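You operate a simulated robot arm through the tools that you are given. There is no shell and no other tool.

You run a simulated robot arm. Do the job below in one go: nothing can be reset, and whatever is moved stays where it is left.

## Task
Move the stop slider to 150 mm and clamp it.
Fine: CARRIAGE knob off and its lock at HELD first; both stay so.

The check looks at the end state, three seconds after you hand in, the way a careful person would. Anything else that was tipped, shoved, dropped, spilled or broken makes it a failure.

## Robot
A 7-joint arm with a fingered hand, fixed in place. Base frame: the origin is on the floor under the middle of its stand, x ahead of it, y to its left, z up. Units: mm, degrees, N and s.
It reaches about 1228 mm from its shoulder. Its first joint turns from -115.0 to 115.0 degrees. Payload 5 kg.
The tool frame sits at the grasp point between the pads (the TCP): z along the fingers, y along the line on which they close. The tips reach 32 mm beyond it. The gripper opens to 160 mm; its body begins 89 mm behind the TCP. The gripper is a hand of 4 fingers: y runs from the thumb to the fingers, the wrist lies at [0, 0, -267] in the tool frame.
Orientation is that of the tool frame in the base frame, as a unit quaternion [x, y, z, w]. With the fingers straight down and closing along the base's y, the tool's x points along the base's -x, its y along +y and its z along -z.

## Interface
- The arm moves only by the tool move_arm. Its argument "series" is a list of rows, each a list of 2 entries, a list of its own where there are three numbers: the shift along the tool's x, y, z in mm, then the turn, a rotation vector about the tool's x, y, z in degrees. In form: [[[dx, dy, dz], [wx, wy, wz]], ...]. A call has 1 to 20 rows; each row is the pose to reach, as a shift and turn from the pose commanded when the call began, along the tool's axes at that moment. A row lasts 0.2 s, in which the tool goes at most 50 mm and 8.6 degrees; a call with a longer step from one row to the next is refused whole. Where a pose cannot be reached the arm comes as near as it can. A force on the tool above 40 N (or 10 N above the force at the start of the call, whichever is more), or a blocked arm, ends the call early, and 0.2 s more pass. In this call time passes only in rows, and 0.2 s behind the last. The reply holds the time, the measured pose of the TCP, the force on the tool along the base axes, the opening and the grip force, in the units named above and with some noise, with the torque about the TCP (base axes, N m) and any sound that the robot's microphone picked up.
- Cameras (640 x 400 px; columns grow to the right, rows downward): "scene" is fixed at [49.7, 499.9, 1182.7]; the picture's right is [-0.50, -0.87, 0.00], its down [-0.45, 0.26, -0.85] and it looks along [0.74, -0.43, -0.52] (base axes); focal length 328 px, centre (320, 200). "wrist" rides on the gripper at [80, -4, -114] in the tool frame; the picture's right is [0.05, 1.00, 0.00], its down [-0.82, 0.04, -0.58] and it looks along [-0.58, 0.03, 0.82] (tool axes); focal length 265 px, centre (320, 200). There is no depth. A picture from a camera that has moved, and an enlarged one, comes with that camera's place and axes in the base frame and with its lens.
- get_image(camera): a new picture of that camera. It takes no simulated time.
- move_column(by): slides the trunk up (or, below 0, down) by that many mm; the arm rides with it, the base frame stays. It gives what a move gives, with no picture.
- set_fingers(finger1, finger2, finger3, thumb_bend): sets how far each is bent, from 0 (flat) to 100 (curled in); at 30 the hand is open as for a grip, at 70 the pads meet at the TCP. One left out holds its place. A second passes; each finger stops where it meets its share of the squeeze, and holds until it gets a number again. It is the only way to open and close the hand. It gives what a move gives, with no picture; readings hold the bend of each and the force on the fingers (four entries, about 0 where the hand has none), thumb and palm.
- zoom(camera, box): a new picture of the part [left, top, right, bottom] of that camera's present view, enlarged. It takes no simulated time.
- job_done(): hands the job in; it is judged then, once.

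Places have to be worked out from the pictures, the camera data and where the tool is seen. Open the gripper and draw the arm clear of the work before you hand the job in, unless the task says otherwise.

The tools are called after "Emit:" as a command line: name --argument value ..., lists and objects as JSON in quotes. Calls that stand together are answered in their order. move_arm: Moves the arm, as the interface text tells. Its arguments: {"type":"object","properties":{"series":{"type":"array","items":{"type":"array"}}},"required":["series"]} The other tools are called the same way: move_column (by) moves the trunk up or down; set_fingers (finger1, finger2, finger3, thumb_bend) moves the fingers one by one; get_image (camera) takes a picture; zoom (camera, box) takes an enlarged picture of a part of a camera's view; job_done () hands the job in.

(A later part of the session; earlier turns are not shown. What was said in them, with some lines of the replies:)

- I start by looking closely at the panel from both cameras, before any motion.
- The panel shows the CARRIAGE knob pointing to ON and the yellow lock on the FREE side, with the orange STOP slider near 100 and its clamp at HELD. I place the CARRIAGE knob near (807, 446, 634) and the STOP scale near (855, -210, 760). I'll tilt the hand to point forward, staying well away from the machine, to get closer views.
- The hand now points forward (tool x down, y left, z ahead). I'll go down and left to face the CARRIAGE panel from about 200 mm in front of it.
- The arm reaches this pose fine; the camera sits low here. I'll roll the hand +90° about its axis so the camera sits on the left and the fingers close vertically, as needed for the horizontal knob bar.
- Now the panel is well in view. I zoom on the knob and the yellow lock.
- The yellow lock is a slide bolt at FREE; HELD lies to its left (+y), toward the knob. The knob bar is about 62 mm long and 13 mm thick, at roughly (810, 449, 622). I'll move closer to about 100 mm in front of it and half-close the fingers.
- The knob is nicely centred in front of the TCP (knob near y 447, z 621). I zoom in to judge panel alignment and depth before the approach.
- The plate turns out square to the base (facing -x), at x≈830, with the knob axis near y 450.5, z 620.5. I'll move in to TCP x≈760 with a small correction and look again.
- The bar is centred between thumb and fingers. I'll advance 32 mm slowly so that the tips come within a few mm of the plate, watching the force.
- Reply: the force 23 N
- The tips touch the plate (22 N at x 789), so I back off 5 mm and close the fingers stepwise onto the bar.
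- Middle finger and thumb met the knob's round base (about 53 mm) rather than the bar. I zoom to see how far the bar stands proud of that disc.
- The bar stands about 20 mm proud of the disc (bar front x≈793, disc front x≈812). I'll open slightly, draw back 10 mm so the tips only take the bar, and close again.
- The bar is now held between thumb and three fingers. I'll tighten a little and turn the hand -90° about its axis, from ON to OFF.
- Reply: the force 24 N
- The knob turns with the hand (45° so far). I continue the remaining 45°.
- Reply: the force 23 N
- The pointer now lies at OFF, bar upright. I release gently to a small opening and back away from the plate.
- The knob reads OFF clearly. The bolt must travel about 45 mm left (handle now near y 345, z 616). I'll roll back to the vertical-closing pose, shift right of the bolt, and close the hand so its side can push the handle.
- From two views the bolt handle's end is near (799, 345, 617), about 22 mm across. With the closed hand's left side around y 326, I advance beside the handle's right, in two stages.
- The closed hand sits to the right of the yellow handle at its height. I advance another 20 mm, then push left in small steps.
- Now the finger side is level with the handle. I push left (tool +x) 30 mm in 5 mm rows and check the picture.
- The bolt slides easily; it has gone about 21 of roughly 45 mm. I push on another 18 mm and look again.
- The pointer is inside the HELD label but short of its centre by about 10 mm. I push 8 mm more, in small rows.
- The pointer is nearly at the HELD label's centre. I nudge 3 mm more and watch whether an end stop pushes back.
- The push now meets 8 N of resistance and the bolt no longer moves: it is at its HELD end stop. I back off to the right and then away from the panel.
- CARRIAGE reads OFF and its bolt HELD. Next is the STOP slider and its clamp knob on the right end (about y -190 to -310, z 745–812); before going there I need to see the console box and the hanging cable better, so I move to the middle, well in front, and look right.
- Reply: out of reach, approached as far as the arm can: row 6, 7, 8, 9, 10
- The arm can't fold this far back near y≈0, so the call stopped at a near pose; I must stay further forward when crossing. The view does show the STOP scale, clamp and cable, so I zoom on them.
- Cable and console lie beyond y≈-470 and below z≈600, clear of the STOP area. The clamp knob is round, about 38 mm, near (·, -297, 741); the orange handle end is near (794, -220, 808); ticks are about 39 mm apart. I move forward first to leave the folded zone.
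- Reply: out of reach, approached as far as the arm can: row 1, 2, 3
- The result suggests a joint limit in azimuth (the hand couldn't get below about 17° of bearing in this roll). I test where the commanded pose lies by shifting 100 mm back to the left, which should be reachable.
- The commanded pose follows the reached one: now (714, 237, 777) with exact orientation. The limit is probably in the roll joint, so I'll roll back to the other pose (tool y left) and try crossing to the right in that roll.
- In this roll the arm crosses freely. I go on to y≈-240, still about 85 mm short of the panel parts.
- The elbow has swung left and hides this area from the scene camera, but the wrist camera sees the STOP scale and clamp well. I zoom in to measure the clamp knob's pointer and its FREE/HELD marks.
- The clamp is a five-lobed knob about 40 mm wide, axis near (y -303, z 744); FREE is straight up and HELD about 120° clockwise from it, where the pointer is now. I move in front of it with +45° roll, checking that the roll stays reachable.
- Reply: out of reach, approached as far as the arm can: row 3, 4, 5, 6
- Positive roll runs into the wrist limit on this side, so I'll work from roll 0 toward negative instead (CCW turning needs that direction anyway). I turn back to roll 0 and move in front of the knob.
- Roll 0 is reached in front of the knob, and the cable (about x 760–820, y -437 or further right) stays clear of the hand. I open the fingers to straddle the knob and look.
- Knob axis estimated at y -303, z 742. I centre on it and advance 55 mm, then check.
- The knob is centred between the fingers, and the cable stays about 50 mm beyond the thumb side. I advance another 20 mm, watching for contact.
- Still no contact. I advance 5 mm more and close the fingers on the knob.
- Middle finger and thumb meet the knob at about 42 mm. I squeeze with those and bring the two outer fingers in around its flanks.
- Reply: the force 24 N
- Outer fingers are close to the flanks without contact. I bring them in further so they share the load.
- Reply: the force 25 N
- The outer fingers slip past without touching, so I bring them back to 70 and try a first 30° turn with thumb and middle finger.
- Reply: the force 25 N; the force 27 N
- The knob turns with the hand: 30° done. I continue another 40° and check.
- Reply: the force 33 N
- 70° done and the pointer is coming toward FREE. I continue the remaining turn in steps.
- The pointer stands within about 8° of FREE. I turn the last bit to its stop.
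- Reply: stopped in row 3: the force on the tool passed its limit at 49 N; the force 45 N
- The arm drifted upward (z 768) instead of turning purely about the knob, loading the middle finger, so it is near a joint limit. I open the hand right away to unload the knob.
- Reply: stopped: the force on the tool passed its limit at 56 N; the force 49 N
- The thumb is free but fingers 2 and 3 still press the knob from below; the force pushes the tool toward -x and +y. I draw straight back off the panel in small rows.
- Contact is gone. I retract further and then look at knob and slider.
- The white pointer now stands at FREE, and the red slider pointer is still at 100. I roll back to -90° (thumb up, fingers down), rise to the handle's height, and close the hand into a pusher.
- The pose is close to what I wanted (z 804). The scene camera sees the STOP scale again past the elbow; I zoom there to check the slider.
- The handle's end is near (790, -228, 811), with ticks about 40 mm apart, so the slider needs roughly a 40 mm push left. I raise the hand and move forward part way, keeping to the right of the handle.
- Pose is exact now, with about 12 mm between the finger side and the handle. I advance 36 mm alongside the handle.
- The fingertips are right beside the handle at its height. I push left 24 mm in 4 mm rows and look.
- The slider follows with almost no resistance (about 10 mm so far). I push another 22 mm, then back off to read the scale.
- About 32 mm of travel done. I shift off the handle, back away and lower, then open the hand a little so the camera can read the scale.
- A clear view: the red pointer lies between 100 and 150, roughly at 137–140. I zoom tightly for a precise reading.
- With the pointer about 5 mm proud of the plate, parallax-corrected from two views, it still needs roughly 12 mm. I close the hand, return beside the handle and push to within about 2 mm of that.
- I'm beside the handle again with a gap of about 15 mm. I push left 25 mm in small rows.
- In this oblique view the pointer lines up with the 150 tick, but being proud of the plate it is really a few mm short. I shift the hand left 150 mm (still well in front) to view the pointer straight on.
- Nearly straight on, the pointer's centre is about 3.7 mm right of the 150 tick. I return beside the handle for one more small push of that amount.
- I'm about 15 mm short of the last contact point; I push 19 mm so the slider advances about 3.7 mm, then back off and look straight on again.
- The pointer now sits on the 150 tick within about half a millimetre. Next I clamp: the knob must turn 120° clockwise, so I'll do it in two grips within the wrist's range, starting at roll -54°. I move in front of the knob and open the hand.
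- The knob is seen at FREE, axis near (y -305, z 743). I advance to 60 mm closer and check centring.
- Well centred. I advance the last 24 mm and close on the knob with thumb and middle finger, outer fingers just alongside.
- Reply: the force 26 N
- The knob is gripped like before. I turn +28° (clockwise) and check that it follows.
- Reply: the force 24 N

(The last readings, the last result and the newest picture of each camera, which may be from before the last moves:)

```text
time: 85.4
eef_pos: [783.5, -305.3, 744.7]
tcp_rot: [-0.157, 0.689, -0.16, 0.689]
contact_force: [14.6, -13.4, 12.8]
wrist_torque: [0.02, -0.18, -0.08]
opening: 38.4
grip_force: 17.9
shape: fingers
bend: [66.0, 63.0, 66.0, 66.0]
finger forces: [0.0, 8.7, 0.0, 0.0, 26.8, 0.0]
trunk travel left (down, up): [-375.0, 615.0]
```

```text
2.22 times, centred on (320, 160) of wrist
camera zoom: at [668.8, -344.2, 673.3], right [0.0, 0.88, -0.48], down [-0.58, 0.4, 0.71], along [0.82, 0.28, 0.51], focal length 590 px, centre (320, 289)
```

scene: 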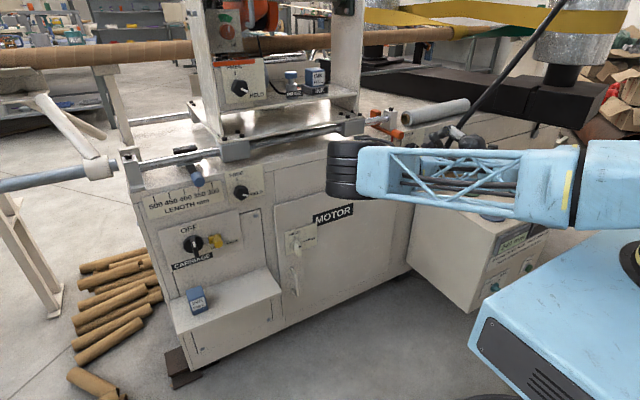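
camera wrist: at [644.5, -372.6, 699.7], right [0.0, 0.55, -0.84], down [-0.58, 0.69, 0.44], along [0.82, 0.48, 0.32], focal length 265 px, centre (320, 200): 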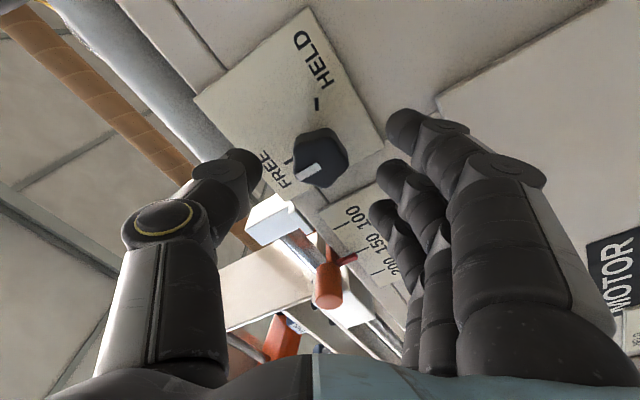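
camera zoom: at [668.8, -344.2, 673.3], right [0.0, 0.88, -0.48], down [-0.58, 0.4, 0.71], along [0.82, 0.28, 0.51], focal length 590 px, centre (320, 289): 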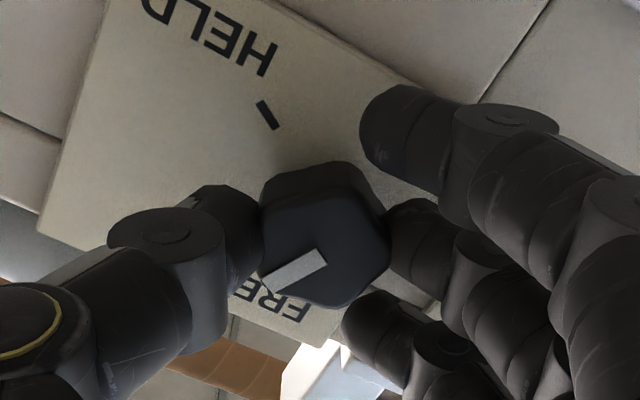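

The knob follows the hand exactly. I turn a further 28° to bring the roll back to about 0°.

Emit:
move_arm --series '[[[0, 0, 0], [0, 0, 7]], [[0, 0, 0], [0, 0, 14]], [[0, 0, 0], [0, 0, 21]], [[0, 0, 0], [0, 0, 28]]]'

Emit:
zoom --camera "wrist" --box '[200, 70, 440, 250]'

```text
time: 86.4
eef_pos: [783.4, -306.0, 742.9]
tcp_rot: [0.013, 0.707, 0.012, 0.707]
contact_force: [10.8, -12.0, 4.8]
wrist_torque: [0.0, -0.18, -0.06]
opening: 38.3
grip_force: 16.9
shape: fingers
bend: [66.0, 63.0, 66.0, 66.0]
finger forces: [0.1, 10.7, 0.0, 0.0, 22.8, 0.0]
trunk travel left (down, up): [-375.0, 615.0]
```

```text
2.22 times, centred on (320, 160) of wrist
camera zoom: at [669.1, -306.6, 663.0], right [0.0, 1.0, -0.01], down [-0.58, 0.01, 0.82], along [0.82, 0.01, 0.58], focal length 590 px, centre (320, 289)
```

zoom: 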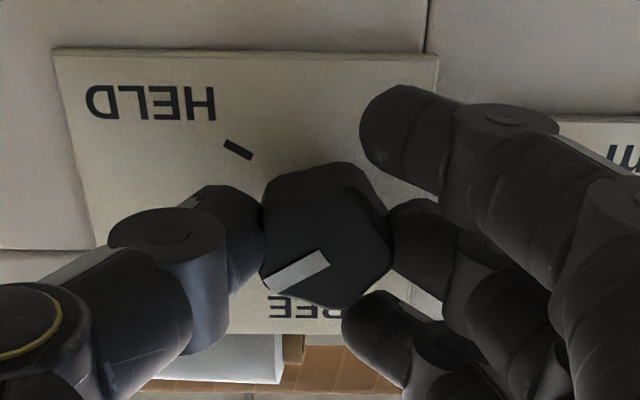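

Pointer is now around 56°. I open, draw back 20 mm, and roll back -70° for the second grip.

Emit:
set_fingers --finger1 52 --finger2 52 --finger3 52 --thumb_bend 52

Emit:
move_arm --series '[[[0, 0, -10], [0, 0, 0]], [[0, 0, -22], [0, 0, 0]], [[0, 0, -22], [0, 0, -8]], [[0, 0, -22], [0, 0, -16]], [[0, 0, -22], [0, 0, -24]], [[0, 0, -22], [0, 0, -32]], [[0, 0, -22], [0, 0, -40]], [[0, 0, -22], [0, 0, -48]], [[0, 0, -22], [0, 0, -56]], [[0, 0, -22], [0, 0, -64]], [[0, 0, -22], [0, 0, -70]]]'

Emit:
get_image --camera "wrist"

Emit:
zoom --camera "wrist" --box '[200, 70, 440, 250]'

```text
time: 87.4
eef_pos: [783.8, -304.9, 744.8]
tcp_rot: [0.013, 0.707, 0.012, 0.707]
contact_force: [0.6, 0.2, -0.4]
wrist_torque: [0.0, -0.02, 0.0]
opening: 82.9
grip_force: 0.1
shape: fingers
bend: [52.0, 52.0, 52.0, 52.0]
finger forces: [0.0, 0.0, 0.0, 0.0, 0.1, 0.1]
trunk travel left (down, up): [-375.0, 615.0]
```

```text
time: 89.8
eef_pos: [763.0, -304.1, 743.7]
tcp_rot: [-0.396, 0.586, -0.397, 0.585]
contact_force: [0.6, -0.7, 0.1]
wrist_torque: [-0.01, 0.02, -0.03]
opening: 83.0
grip_force: 0.1
shape: fingers
bend: [52.0, 52.0, 52.0, 52.0]
finger forces: [0.0, 0.0, 0.0, 0.0, 0.0, 0.1]
trunk travel left (down, up): [-375.0, 615.0]
```

```text
taken
camera wrist: at [647.1, -381.2, 717.6], right [0.0, 0.32, -0.95], down [-0.58, 0.77, 0.26], along [0.82, 0.55, 0.19], focal length 265 px, centre (320, 200)
```

wrist: 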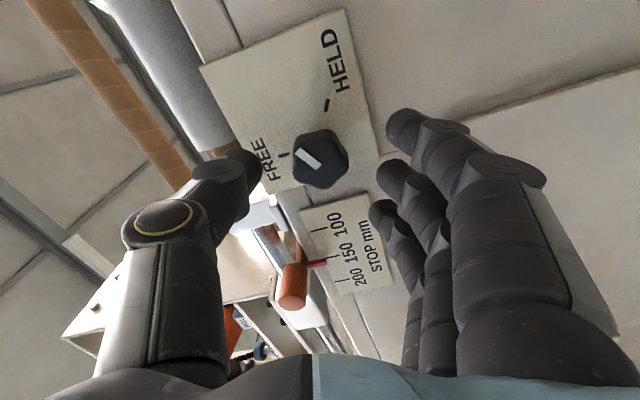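

```text
2.22 times, centred on (320, 160) of wrist
camera zoom: at [647.1, -381.2, 717.6], right [0.0, 0.32, -0.95], down [-0.58, 0.77, 0.26], along [0.82, 0.55, 0.19], focal length 590 px, centre (320, 289)
```

zoom: 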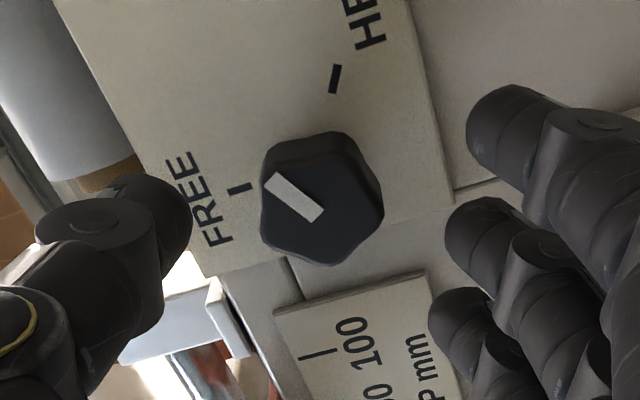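

The pointer has moved about halfway. I advance, grip again, and turn another 30°.

Emit:
move_arm --series '[[[0, 0, 11], [0, 0, 0]], [[0, 0, 21], [0, 0, 0]]]'

Emit:
set_fingers --finger1 66 --finger2 80 --finger3 66 --thumb_bend 80

Emit:
move_arm --series '[[[0, 0, 0], [0, 0, 7]], [[0, 0, 0], [0, 0, 14]], [[0, 0, 0], [0, 0, 21]], [[0, 0, 0], [0, 0, 28]], [[0, 0, 0], [0, 0, 34]]]'

Emit:
zoom --camera "wrist" --box '[200, 70, 440, 250]'

```text
time: 90.4
eef_pos: [781.9, -306.8, 744.0]
tcp_rot: [-0.396, 0.586, -0.396, 0.585]
contact_force: [-0.1, -0.3, -0.1]
wrist_torque: [-0.01, 0.01, 0.0]
opening: 82.7
grip_force: 0.1
shape: fingers
bend: [52.0, 52.0, 52.0, 52.0]
finger forces: [0.1, 0.0, 0.1, 0.0, 0.1, 0.0]
trunk travel left (down, up): [-375.0, 615.0]
```

```text
time: 91.4
eef_pos: [783.2, -306.1, 744.9]
tcp_rot: [-0.395, 0.586, -0.396, 0.586]
contact_force: [17.6, -13.4, 14.1]
wrist_torque: [0.02, -0.13, -0.19]
opening: 38.9
grip_force: 17.9
shape: fingers
bend: [66.0, 63.0, 66.0, 66.0]
finger forces: [0.0, 8.0, 0.0, 0.0, 27.3, 0.0]
trunk travel left (down, up): [-375.0, 615.0]
```

```text
time: 92.6
eef_pos: [782.9, -304.8, 743.5]
tcp_rot: [-0.206, 0.676, -0.207, 0.676]
contact_force: [14.5, -11.3, 10.7]
wrist_torque: [-0.01, -0.12, -0.07]
opening: 38.7
grip_force: 17.4
shape: fingers
bend: [66.0, 63.0, 66.0, 66.0]
finger forces: [0.0, 9.5, 0.0, 0.1, 24.9, 0.1]
trunk travel left (down, up): [-375.0, 615.0]
```

```text
2.22 times, centred on (320, 160) of wrist
camera zoom: at [668.1, -353.7, 678.9], right [0.0, 0.8, -0.6], down [-0.58, 0.49, 0.65], along [0.82, 0.34, 0.46], focal length 590 px, centre (320, 289)
```

zoom: 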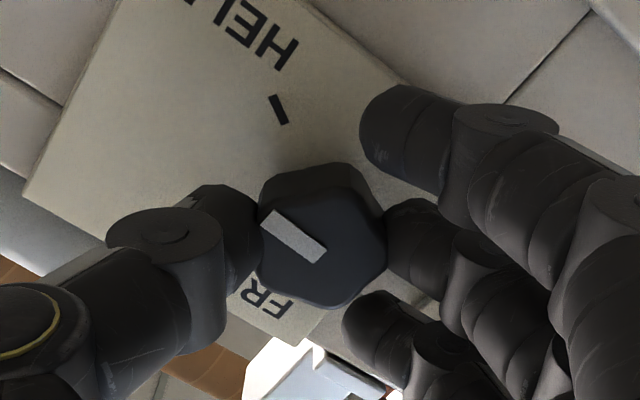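

Now around 90°. I turn another 28° and check against the HELD mark.

Emit:
move_arm --series '[[[0, 0, 0], [0, 0, 7]], [[0, 0, 0], [0, 0, 14]], [[0, 0, 0], [0, 0, 21]], [[0, 0, 0], [0, 0, 28]]]'

Emit:
zoom --camera "wrist" --box '[200, 70, 440, 250]'

```text
time: 93.6
eef_pos: [782.1, -306.4, 744.3]
tcp_rot: [-0.035, 0.706, -0.038, 0.706]
contact_force: [12.1, -10.6, 5.3]
wrist_torque: [-0.22, -0.09, -0.01]
opening: 38.1
grip_force: 16.7
shape: fingers
bend: [66.0, 63.0, 66.0, 66.0]
finger forces: [0.1, 10.9, 0.0, 0.1, 22.0, 0.1]
trunk travel left (down, up): [-375.0, 615.0]
```

```text
2.22 times, centred on (320, 160) of wrist
camera zoom: at [668.4, -318.3, 663.7], right [0.0, 0.99, -0.15], down [-0.58, 0.13, 0.81], along [0.82, 0.09, 0.57], focal length 590 px, centre (320, 289)
```

zoom: 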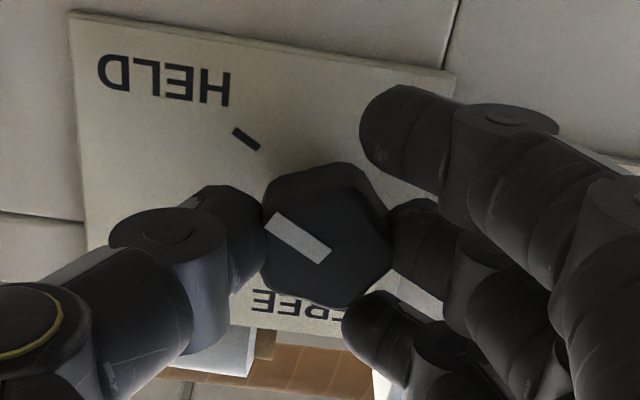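

The pointer is aligned with the HELD mark and torque begins to rise. I add 4° to make sure it is seated at its stop.

Emit:
move_arm --series '[[[0, 0, 0], [0, 0, 2]], [[0, 0, 0], [0, 0, 4]]]'

Emit:
zoom --camera "wrist" --box '[200, 70, 440, 250]'

```text
time: 94.2
eef_pos: [782.6, -305.4, 743.4]
tcp_rot: [-0.01, 0.707, -0.014, 0.707]
contact_force: [12.4, -13.9, 6.6]
wrist_torque: [-0.4, -0.15, -0.1]
opening: 38.1
grip_force: 17.8
shape: fingers
bend: [66.0, 63.0, 66.0, 66.0]
finger forces: [0.0, 10.9, 0.0, 0.0, 25.1, 0.0]
trunk travel left (down, up): [-375.0, 615.0]
```

```text
2.22 times, centred on (320, 160) of wrist
camera zoom: at [668.1, -312.6, 663.2], right [0.0, 1.0, -0.09], down [-0.58, 0.07, 0.81], along [0.82, 0.05, 0.58], focal length 590 px, centre (320, 289)
```

zoom: 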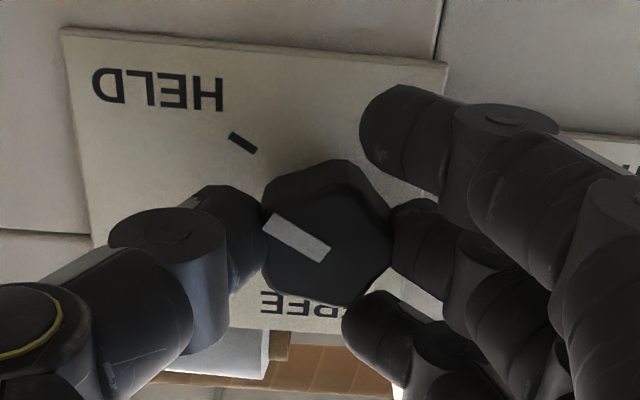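

Torque rises to 0.4 N m without further movement: the clamp is at its HELD stop. I open the hand and back away.

Emit:
set_fingers --finger1 52 --finger2 52 --finger3 52 --thumb_bend 52

Emit:
move_arm --series '[[[0, 0, -15], [0, 0, 0]], [[0, 0, -40], [0, 0, 0]], [[0, 0, -80], [0, 0, 0]]]'

Emit:
get_image --camera "wrist"

Emit:
zoom --camera "wrist" --box '[220, 50, 420, 210]'

```text
time: 95.2
eef_pos: [782.9, -305.2, 744.1]
tcp_rot: [-0.013, 0.707, -0.012, 0.707]
contact_force: [0.2, -0.7, 0.4]
wrist_torque: [0.01, 0.04, -0.01]
opening: 82.6
grip_force: 0.0
shape: fingers
bend: [52.0, 52.0, 52.0, 52.0]
finger forces: [0.0, 0.1, 0.1, 0.1, 0.0, 0.0]
trunk travel left (down, up): [-375.0, 615.0]
```

```text
time: 96.0
eef_pos: [701.7, -303.4, 743.4]
tcp_rot: [-0.012, 0.707, -0.012, 0.707]
contact_force: [0.1, 0.9, -1.1]
wrist_torque: [0.0, -0.01, -0.03]
opening: 83.2
grip_force: 0.0
shape: fingers
bend: [52.0, 52.0, 52.0, 52.0]
finger forces: [0.0, 0.1, 0.0, 0.0, 0.0, 0.1]
trunk travel left (down, up): [-375.0, 615.0]
```

```text
taken
camera wrist: at [587.9, -310.3, 663.0], right [0.0, 1.0, -0.09], down [-0.58, 0.07, 0.81], along [0.82, 0.05, 0.58], focal length 265 px, centre (320, 200)
```

wrist: 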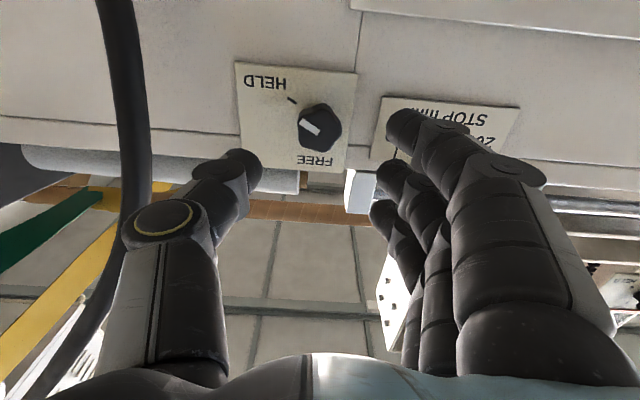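

```text
2.50 times, centred on (320, 130) of wrist
camera zoom: at [587.9, -310.3, 663.0], right [0.0, 1.0, -0.09], down [-0.58, 0.07, 0.81], along [0.82, 0.05, 0.58], focal length 664 px, centre (320, 375)
```

zoom: 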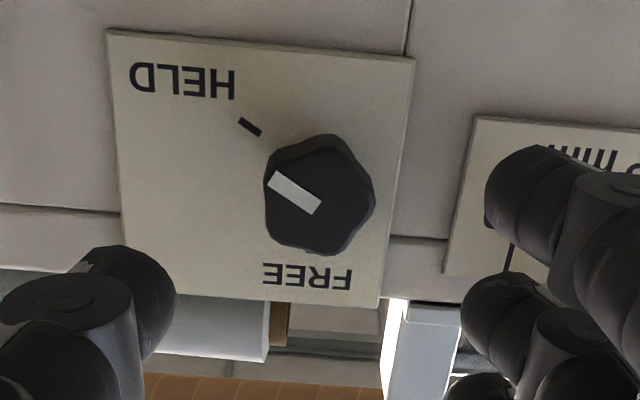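

The clamp reads HELD exactly as at the start. I move left to view the slider pointer straight on and confirm 150.

Emit:
move_arm --series '[[[0, 30, 0], [0, 0, 0]], [[0, 60, 0], [0, 0, 0]], [[0, 90, 0], [0, 0, 0]], [[0, 116, 0], [0, 0, 0]]]'

Emit:
get_image --camera "wrist"

Emit:
zoom --camera "wrist" --box '[270, 90, 370, 190]'

```text
time: 97.0
eef_pos: [702.5, -189.5, 738.9]
tcp_rot: [-0.011, 0.707, -0.014, 0.707]
contact_force: [-0.9, -0.1, -0.4]
wrist_torque: [0.01, -0.05, 0.05]
opening: 82.7
grip_force: 0.0
shape: fingers
bend: [52.0, 52.0, 52.0, 52.0]
finger forces: [0.0, 0.0, 0.0, 0.0, 0.0, 0.0]
trunk travel left (down, up): [-375.0, 615.0]
```

```text
taken
camera wrist: at [587.4, -195.9, 659.5], right [0.0, 1.0, -0.09], down [-0.58, 0.07, 0.81], along [0.82, 0.05, 0.58], focal length 265 px, centre (320, 200)
```

wrist: 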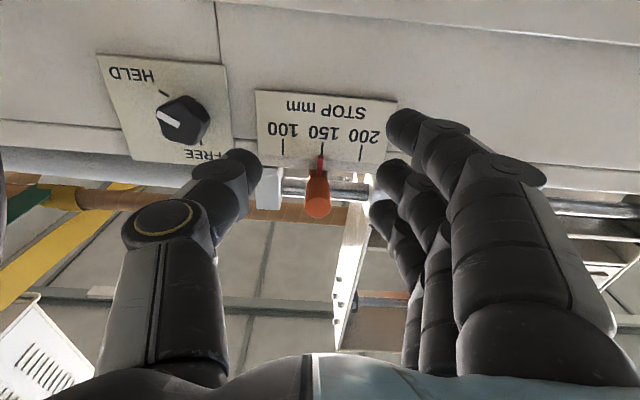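

```text
4.00 times, centred on (320, 140) of wrist
camera zoom: at [587.4, -195.9, 659.5], right [0.0, 1.0, -0.09], down [-0.58, 0.07, 0.81], along [0.82, 0.05, 0.58], focal length 1062 px, centre (320, 440)
```

zoom: 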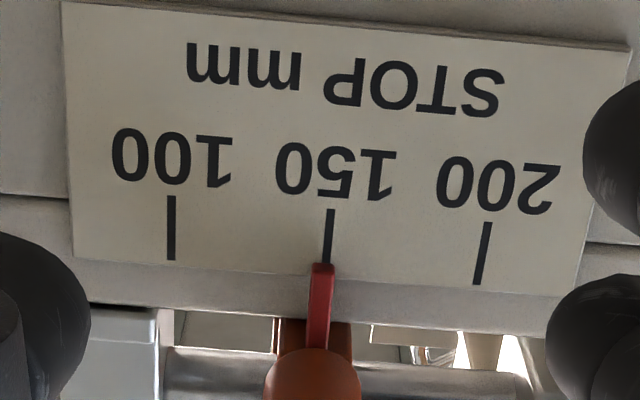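

The pointer is on the 150 tick, maybe about 1 mm to the 100 side. I zoom in more for a precise figure.

Emit:
zoom --camera "wrist" --box '[300, 130, 350, 170]'

Emit:
zoom --camera "wrist" --box '[140, 80, 220, 150]'

Emit:
get_image --camera "scene"

```text
10.00 times, centred on (325, 150) of wrist
camera zoom: at [587.4, -195.9, 659.5], right [0.0, 1.0, -0.09], down [-0.58, 0.07, 0.81], along [0.82, 0.05, 0.58], focal length 2654 px, centre (270, 700)
```

zoom: 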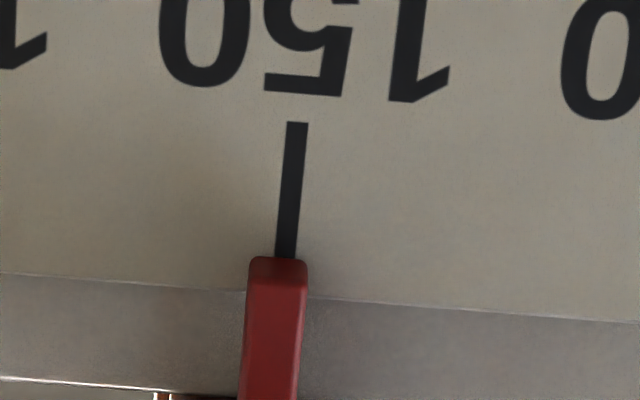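

```text
5.71 times, centred on (180, 115) of wrist
camera zoom: at [587.4, -195.9, 659.5], right [0.0, 1.0, -0.09], down [-0.58, 0.07, 0.81], along [0.82, 0.05, 0.58], focal length 1517 px, centre (1120, 686)
```

zoom: 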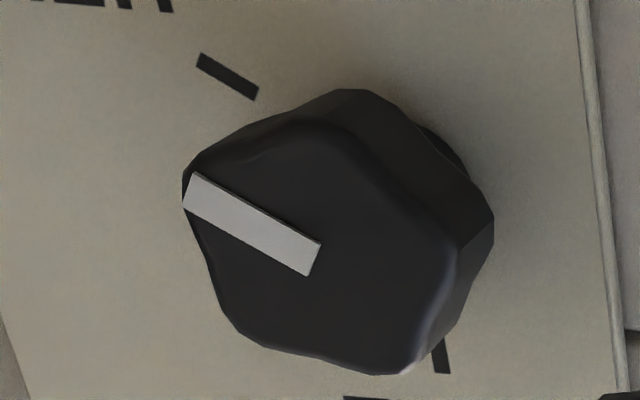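

```text
taken
```

scene: 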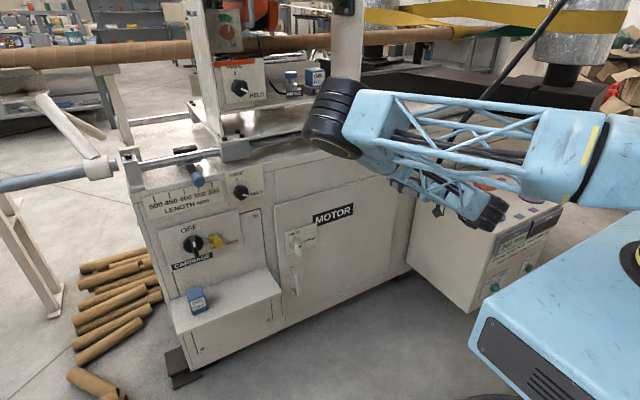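

The pointer is within about 1 mm of the 150 tick (reads ≈149) and the clamp is at HELD. I check the left side of the machine and the rest for anything disturbed.

Emit:
zoom --camera "scene" --box '[120, 130, 340, 290]'

Emit:
zoom --camera "scene" --box '[340, 60, 560, 220]'

Emit:
zoom --camera "scene" --box '[170, 215, 250, 275]'

```text
2.50 times, centred on (230, 210) of scene
camera zoom: at [49.7, 499.9, 1182.7], right [-0.5, -0.87, 0.0], down [-0.45, 0.26, -0.85], along [0.74, -0.43, -0.52], focal length 821 px, centre (545, 175)
```

zoom: 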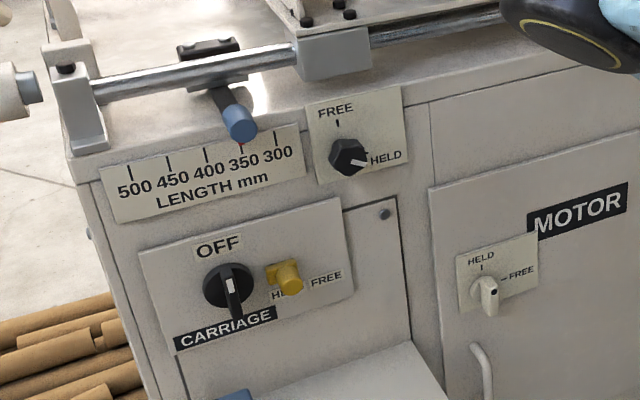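

```text
2.50 times, centred on (450, 140) of scene
camera zoom: at [49.7, 499.9, 1182.7], right [-0.5, -0.87, 0.0], down [-0.45, 0.26, -0.85], along [0.74, -0.43, -0.52], focal length 821 px, centre (-5, 350)
```

zoom: 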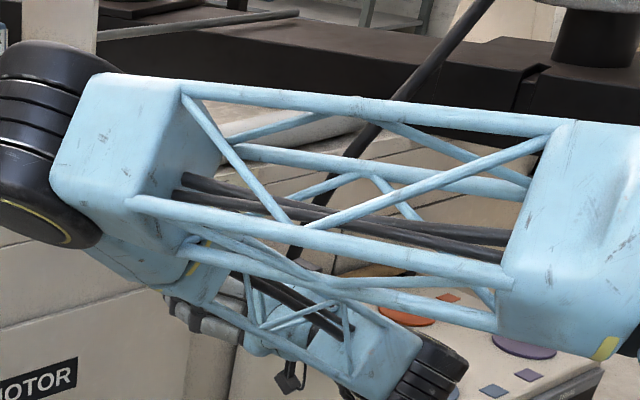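

```text
6.67 times, centred on (210, 245) of scene
camera zoom: at [49.7, 499.9, 1182.7], right [-0.5, -0.87, 0.0], down [-0.45, 0.26, -0.85], along [0.74, -0.43, -0.52], focal length 2190 px, centre (1053, -100)
```

zoom: 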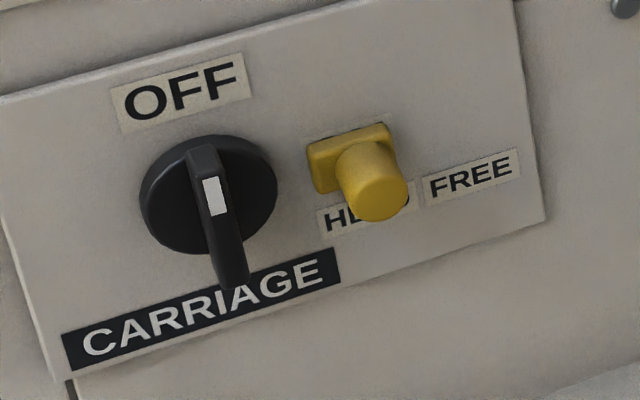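

Everything reads as wanted: CARRIAGE OFF, bolt HELD, LENGTH untouched, STOP at 150 and clamped. I open the hand fully and draw the arm back from the machine.

Emit:
move_arm --series '[[[0, 0, -20], [0, 0, 0]], [[0, 0, -40], [0, 0, 0]], [[0, 0, -60], [0, 0, 0]], [[0, 0, -80], [0, 0, 0]]]'

Emit:
set_fingers --finger1 30 --finger2 30 --finger3 30 --thumb_bend 30

Emit:
get_image --camera "wrist"

Emit:
get_image --camera "scene"

```text
time: 98.0
eef_pos: [621.9, -191.2, 739.9]
tcp_rot: [-0.011, 0.707, -0.014, 0.707]
contact_force: [0.9, -0.2, -0.1]
wrist_torque: [0.0, 0.01, 0.03]
opening: 82.8
grip_force: 0.0
shape: fingers
bend: [52.0, 52.0, 52.0, 52.0]
finger forces: [0.1, 0.0, 0.0, 0.0, 0.0, 0.0]
trunk travel left (down, up): [-375.0, 615.0]
```

```text
time: 99.0
eef_pos: [622.7, -189.4, 740.5]
tcp_rot: [-0.011, 0.707, -0.014, 0.707]
contact_force: [-0.7, -0.5, -0.2]
wrist_torque: [-0.01, -0.01, -0.01]
opening: 170.0
grip_force: 0.1
shape: fingers
bend: [30.0, 30.0, 30.0, 30.0]
finger forces: [0.0, 0.0, 0.1, 0.1, 0.0, 0.0]
trunk travel left (down, up): [-375.0, 615.0]
```

```text
taken
camera wrist: at [508.6, -196.7, 659.5], right [0.0, 1.0, -0.09], down [-0.58, 0.07, 0.81], along [0.82, 0.05, 0.58], focal length 265 px, centre (320, 200)
```

wrist: 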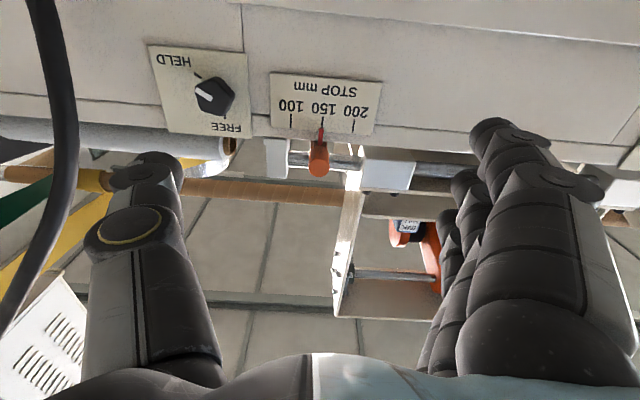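

```text
taken
```

scene: 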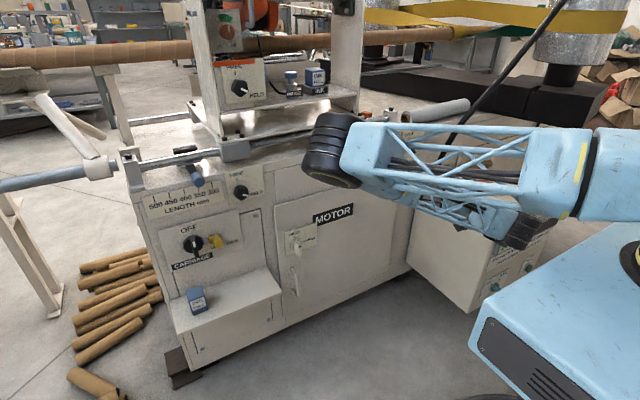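

The hand is open and about 200 mm clear of the panel. One last zoom on the scale and clamp before handing in.

Emit:
zoom --camera "wrist" --box '[140, 40, 400, 200]'

```text
2.46 times, centred on (270, 120) of wrist
camera zoom: at [508.6, -196.7, 659.5], right [0.0, 1.0, -0.09], down [-0.58, 0.07, 0.81], along [0.82, 0.05, 0.58], focal length 653 px, centre (443, 397)
```

zoom: 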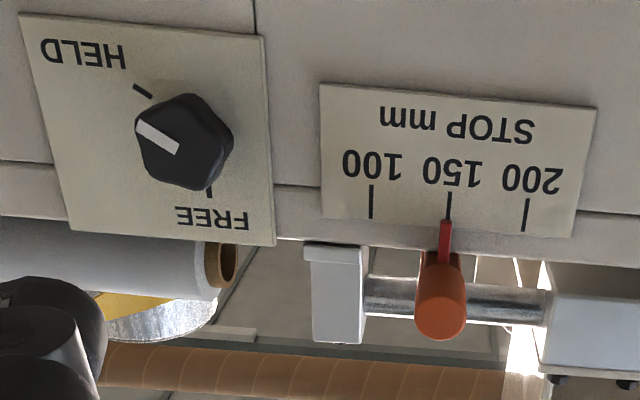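

The slider pointer stands at 150 and the clamp at HELD; CARRIAGE is OFF with its bolt HELD, and the arm is clear with the hand open. I hand the job in.

Emit:
job_done

```text
The job is handed in.
```

The STOP slider is at 150 mm and clamped. Before that I turned the CARRIAGE knob to OFF and slid its yellow lock to HELD. I've handed the job in but have no result from the check yet.

- **Slider position:** the pointer sits about 1 mm on the 100 side of the 150 tick, so it reads roughly 149. I left it there rather than unclamp it for so small a correction.
- **Clamp:** the knob is at its HELD stop.
- **CARRIAGE:** both the knob and its lock still looked right in the last close-up, taken after clamping.
- **Hard contact:** while I was freeing the STOP clamp, the arm drifted near a joint limit. It pressed on that knob and the move was cut off, with forces peaking at 56 N. I opened the hand and backed off. The knob turned normally afterwards, and I saw no damage.
- **Everything else:** in the pictures, the LENGTH slider and its clamp, the MOTOR latch, the ink pad and the cable look undisturbed.

The hand is open and about 200 mm clear of the panel.
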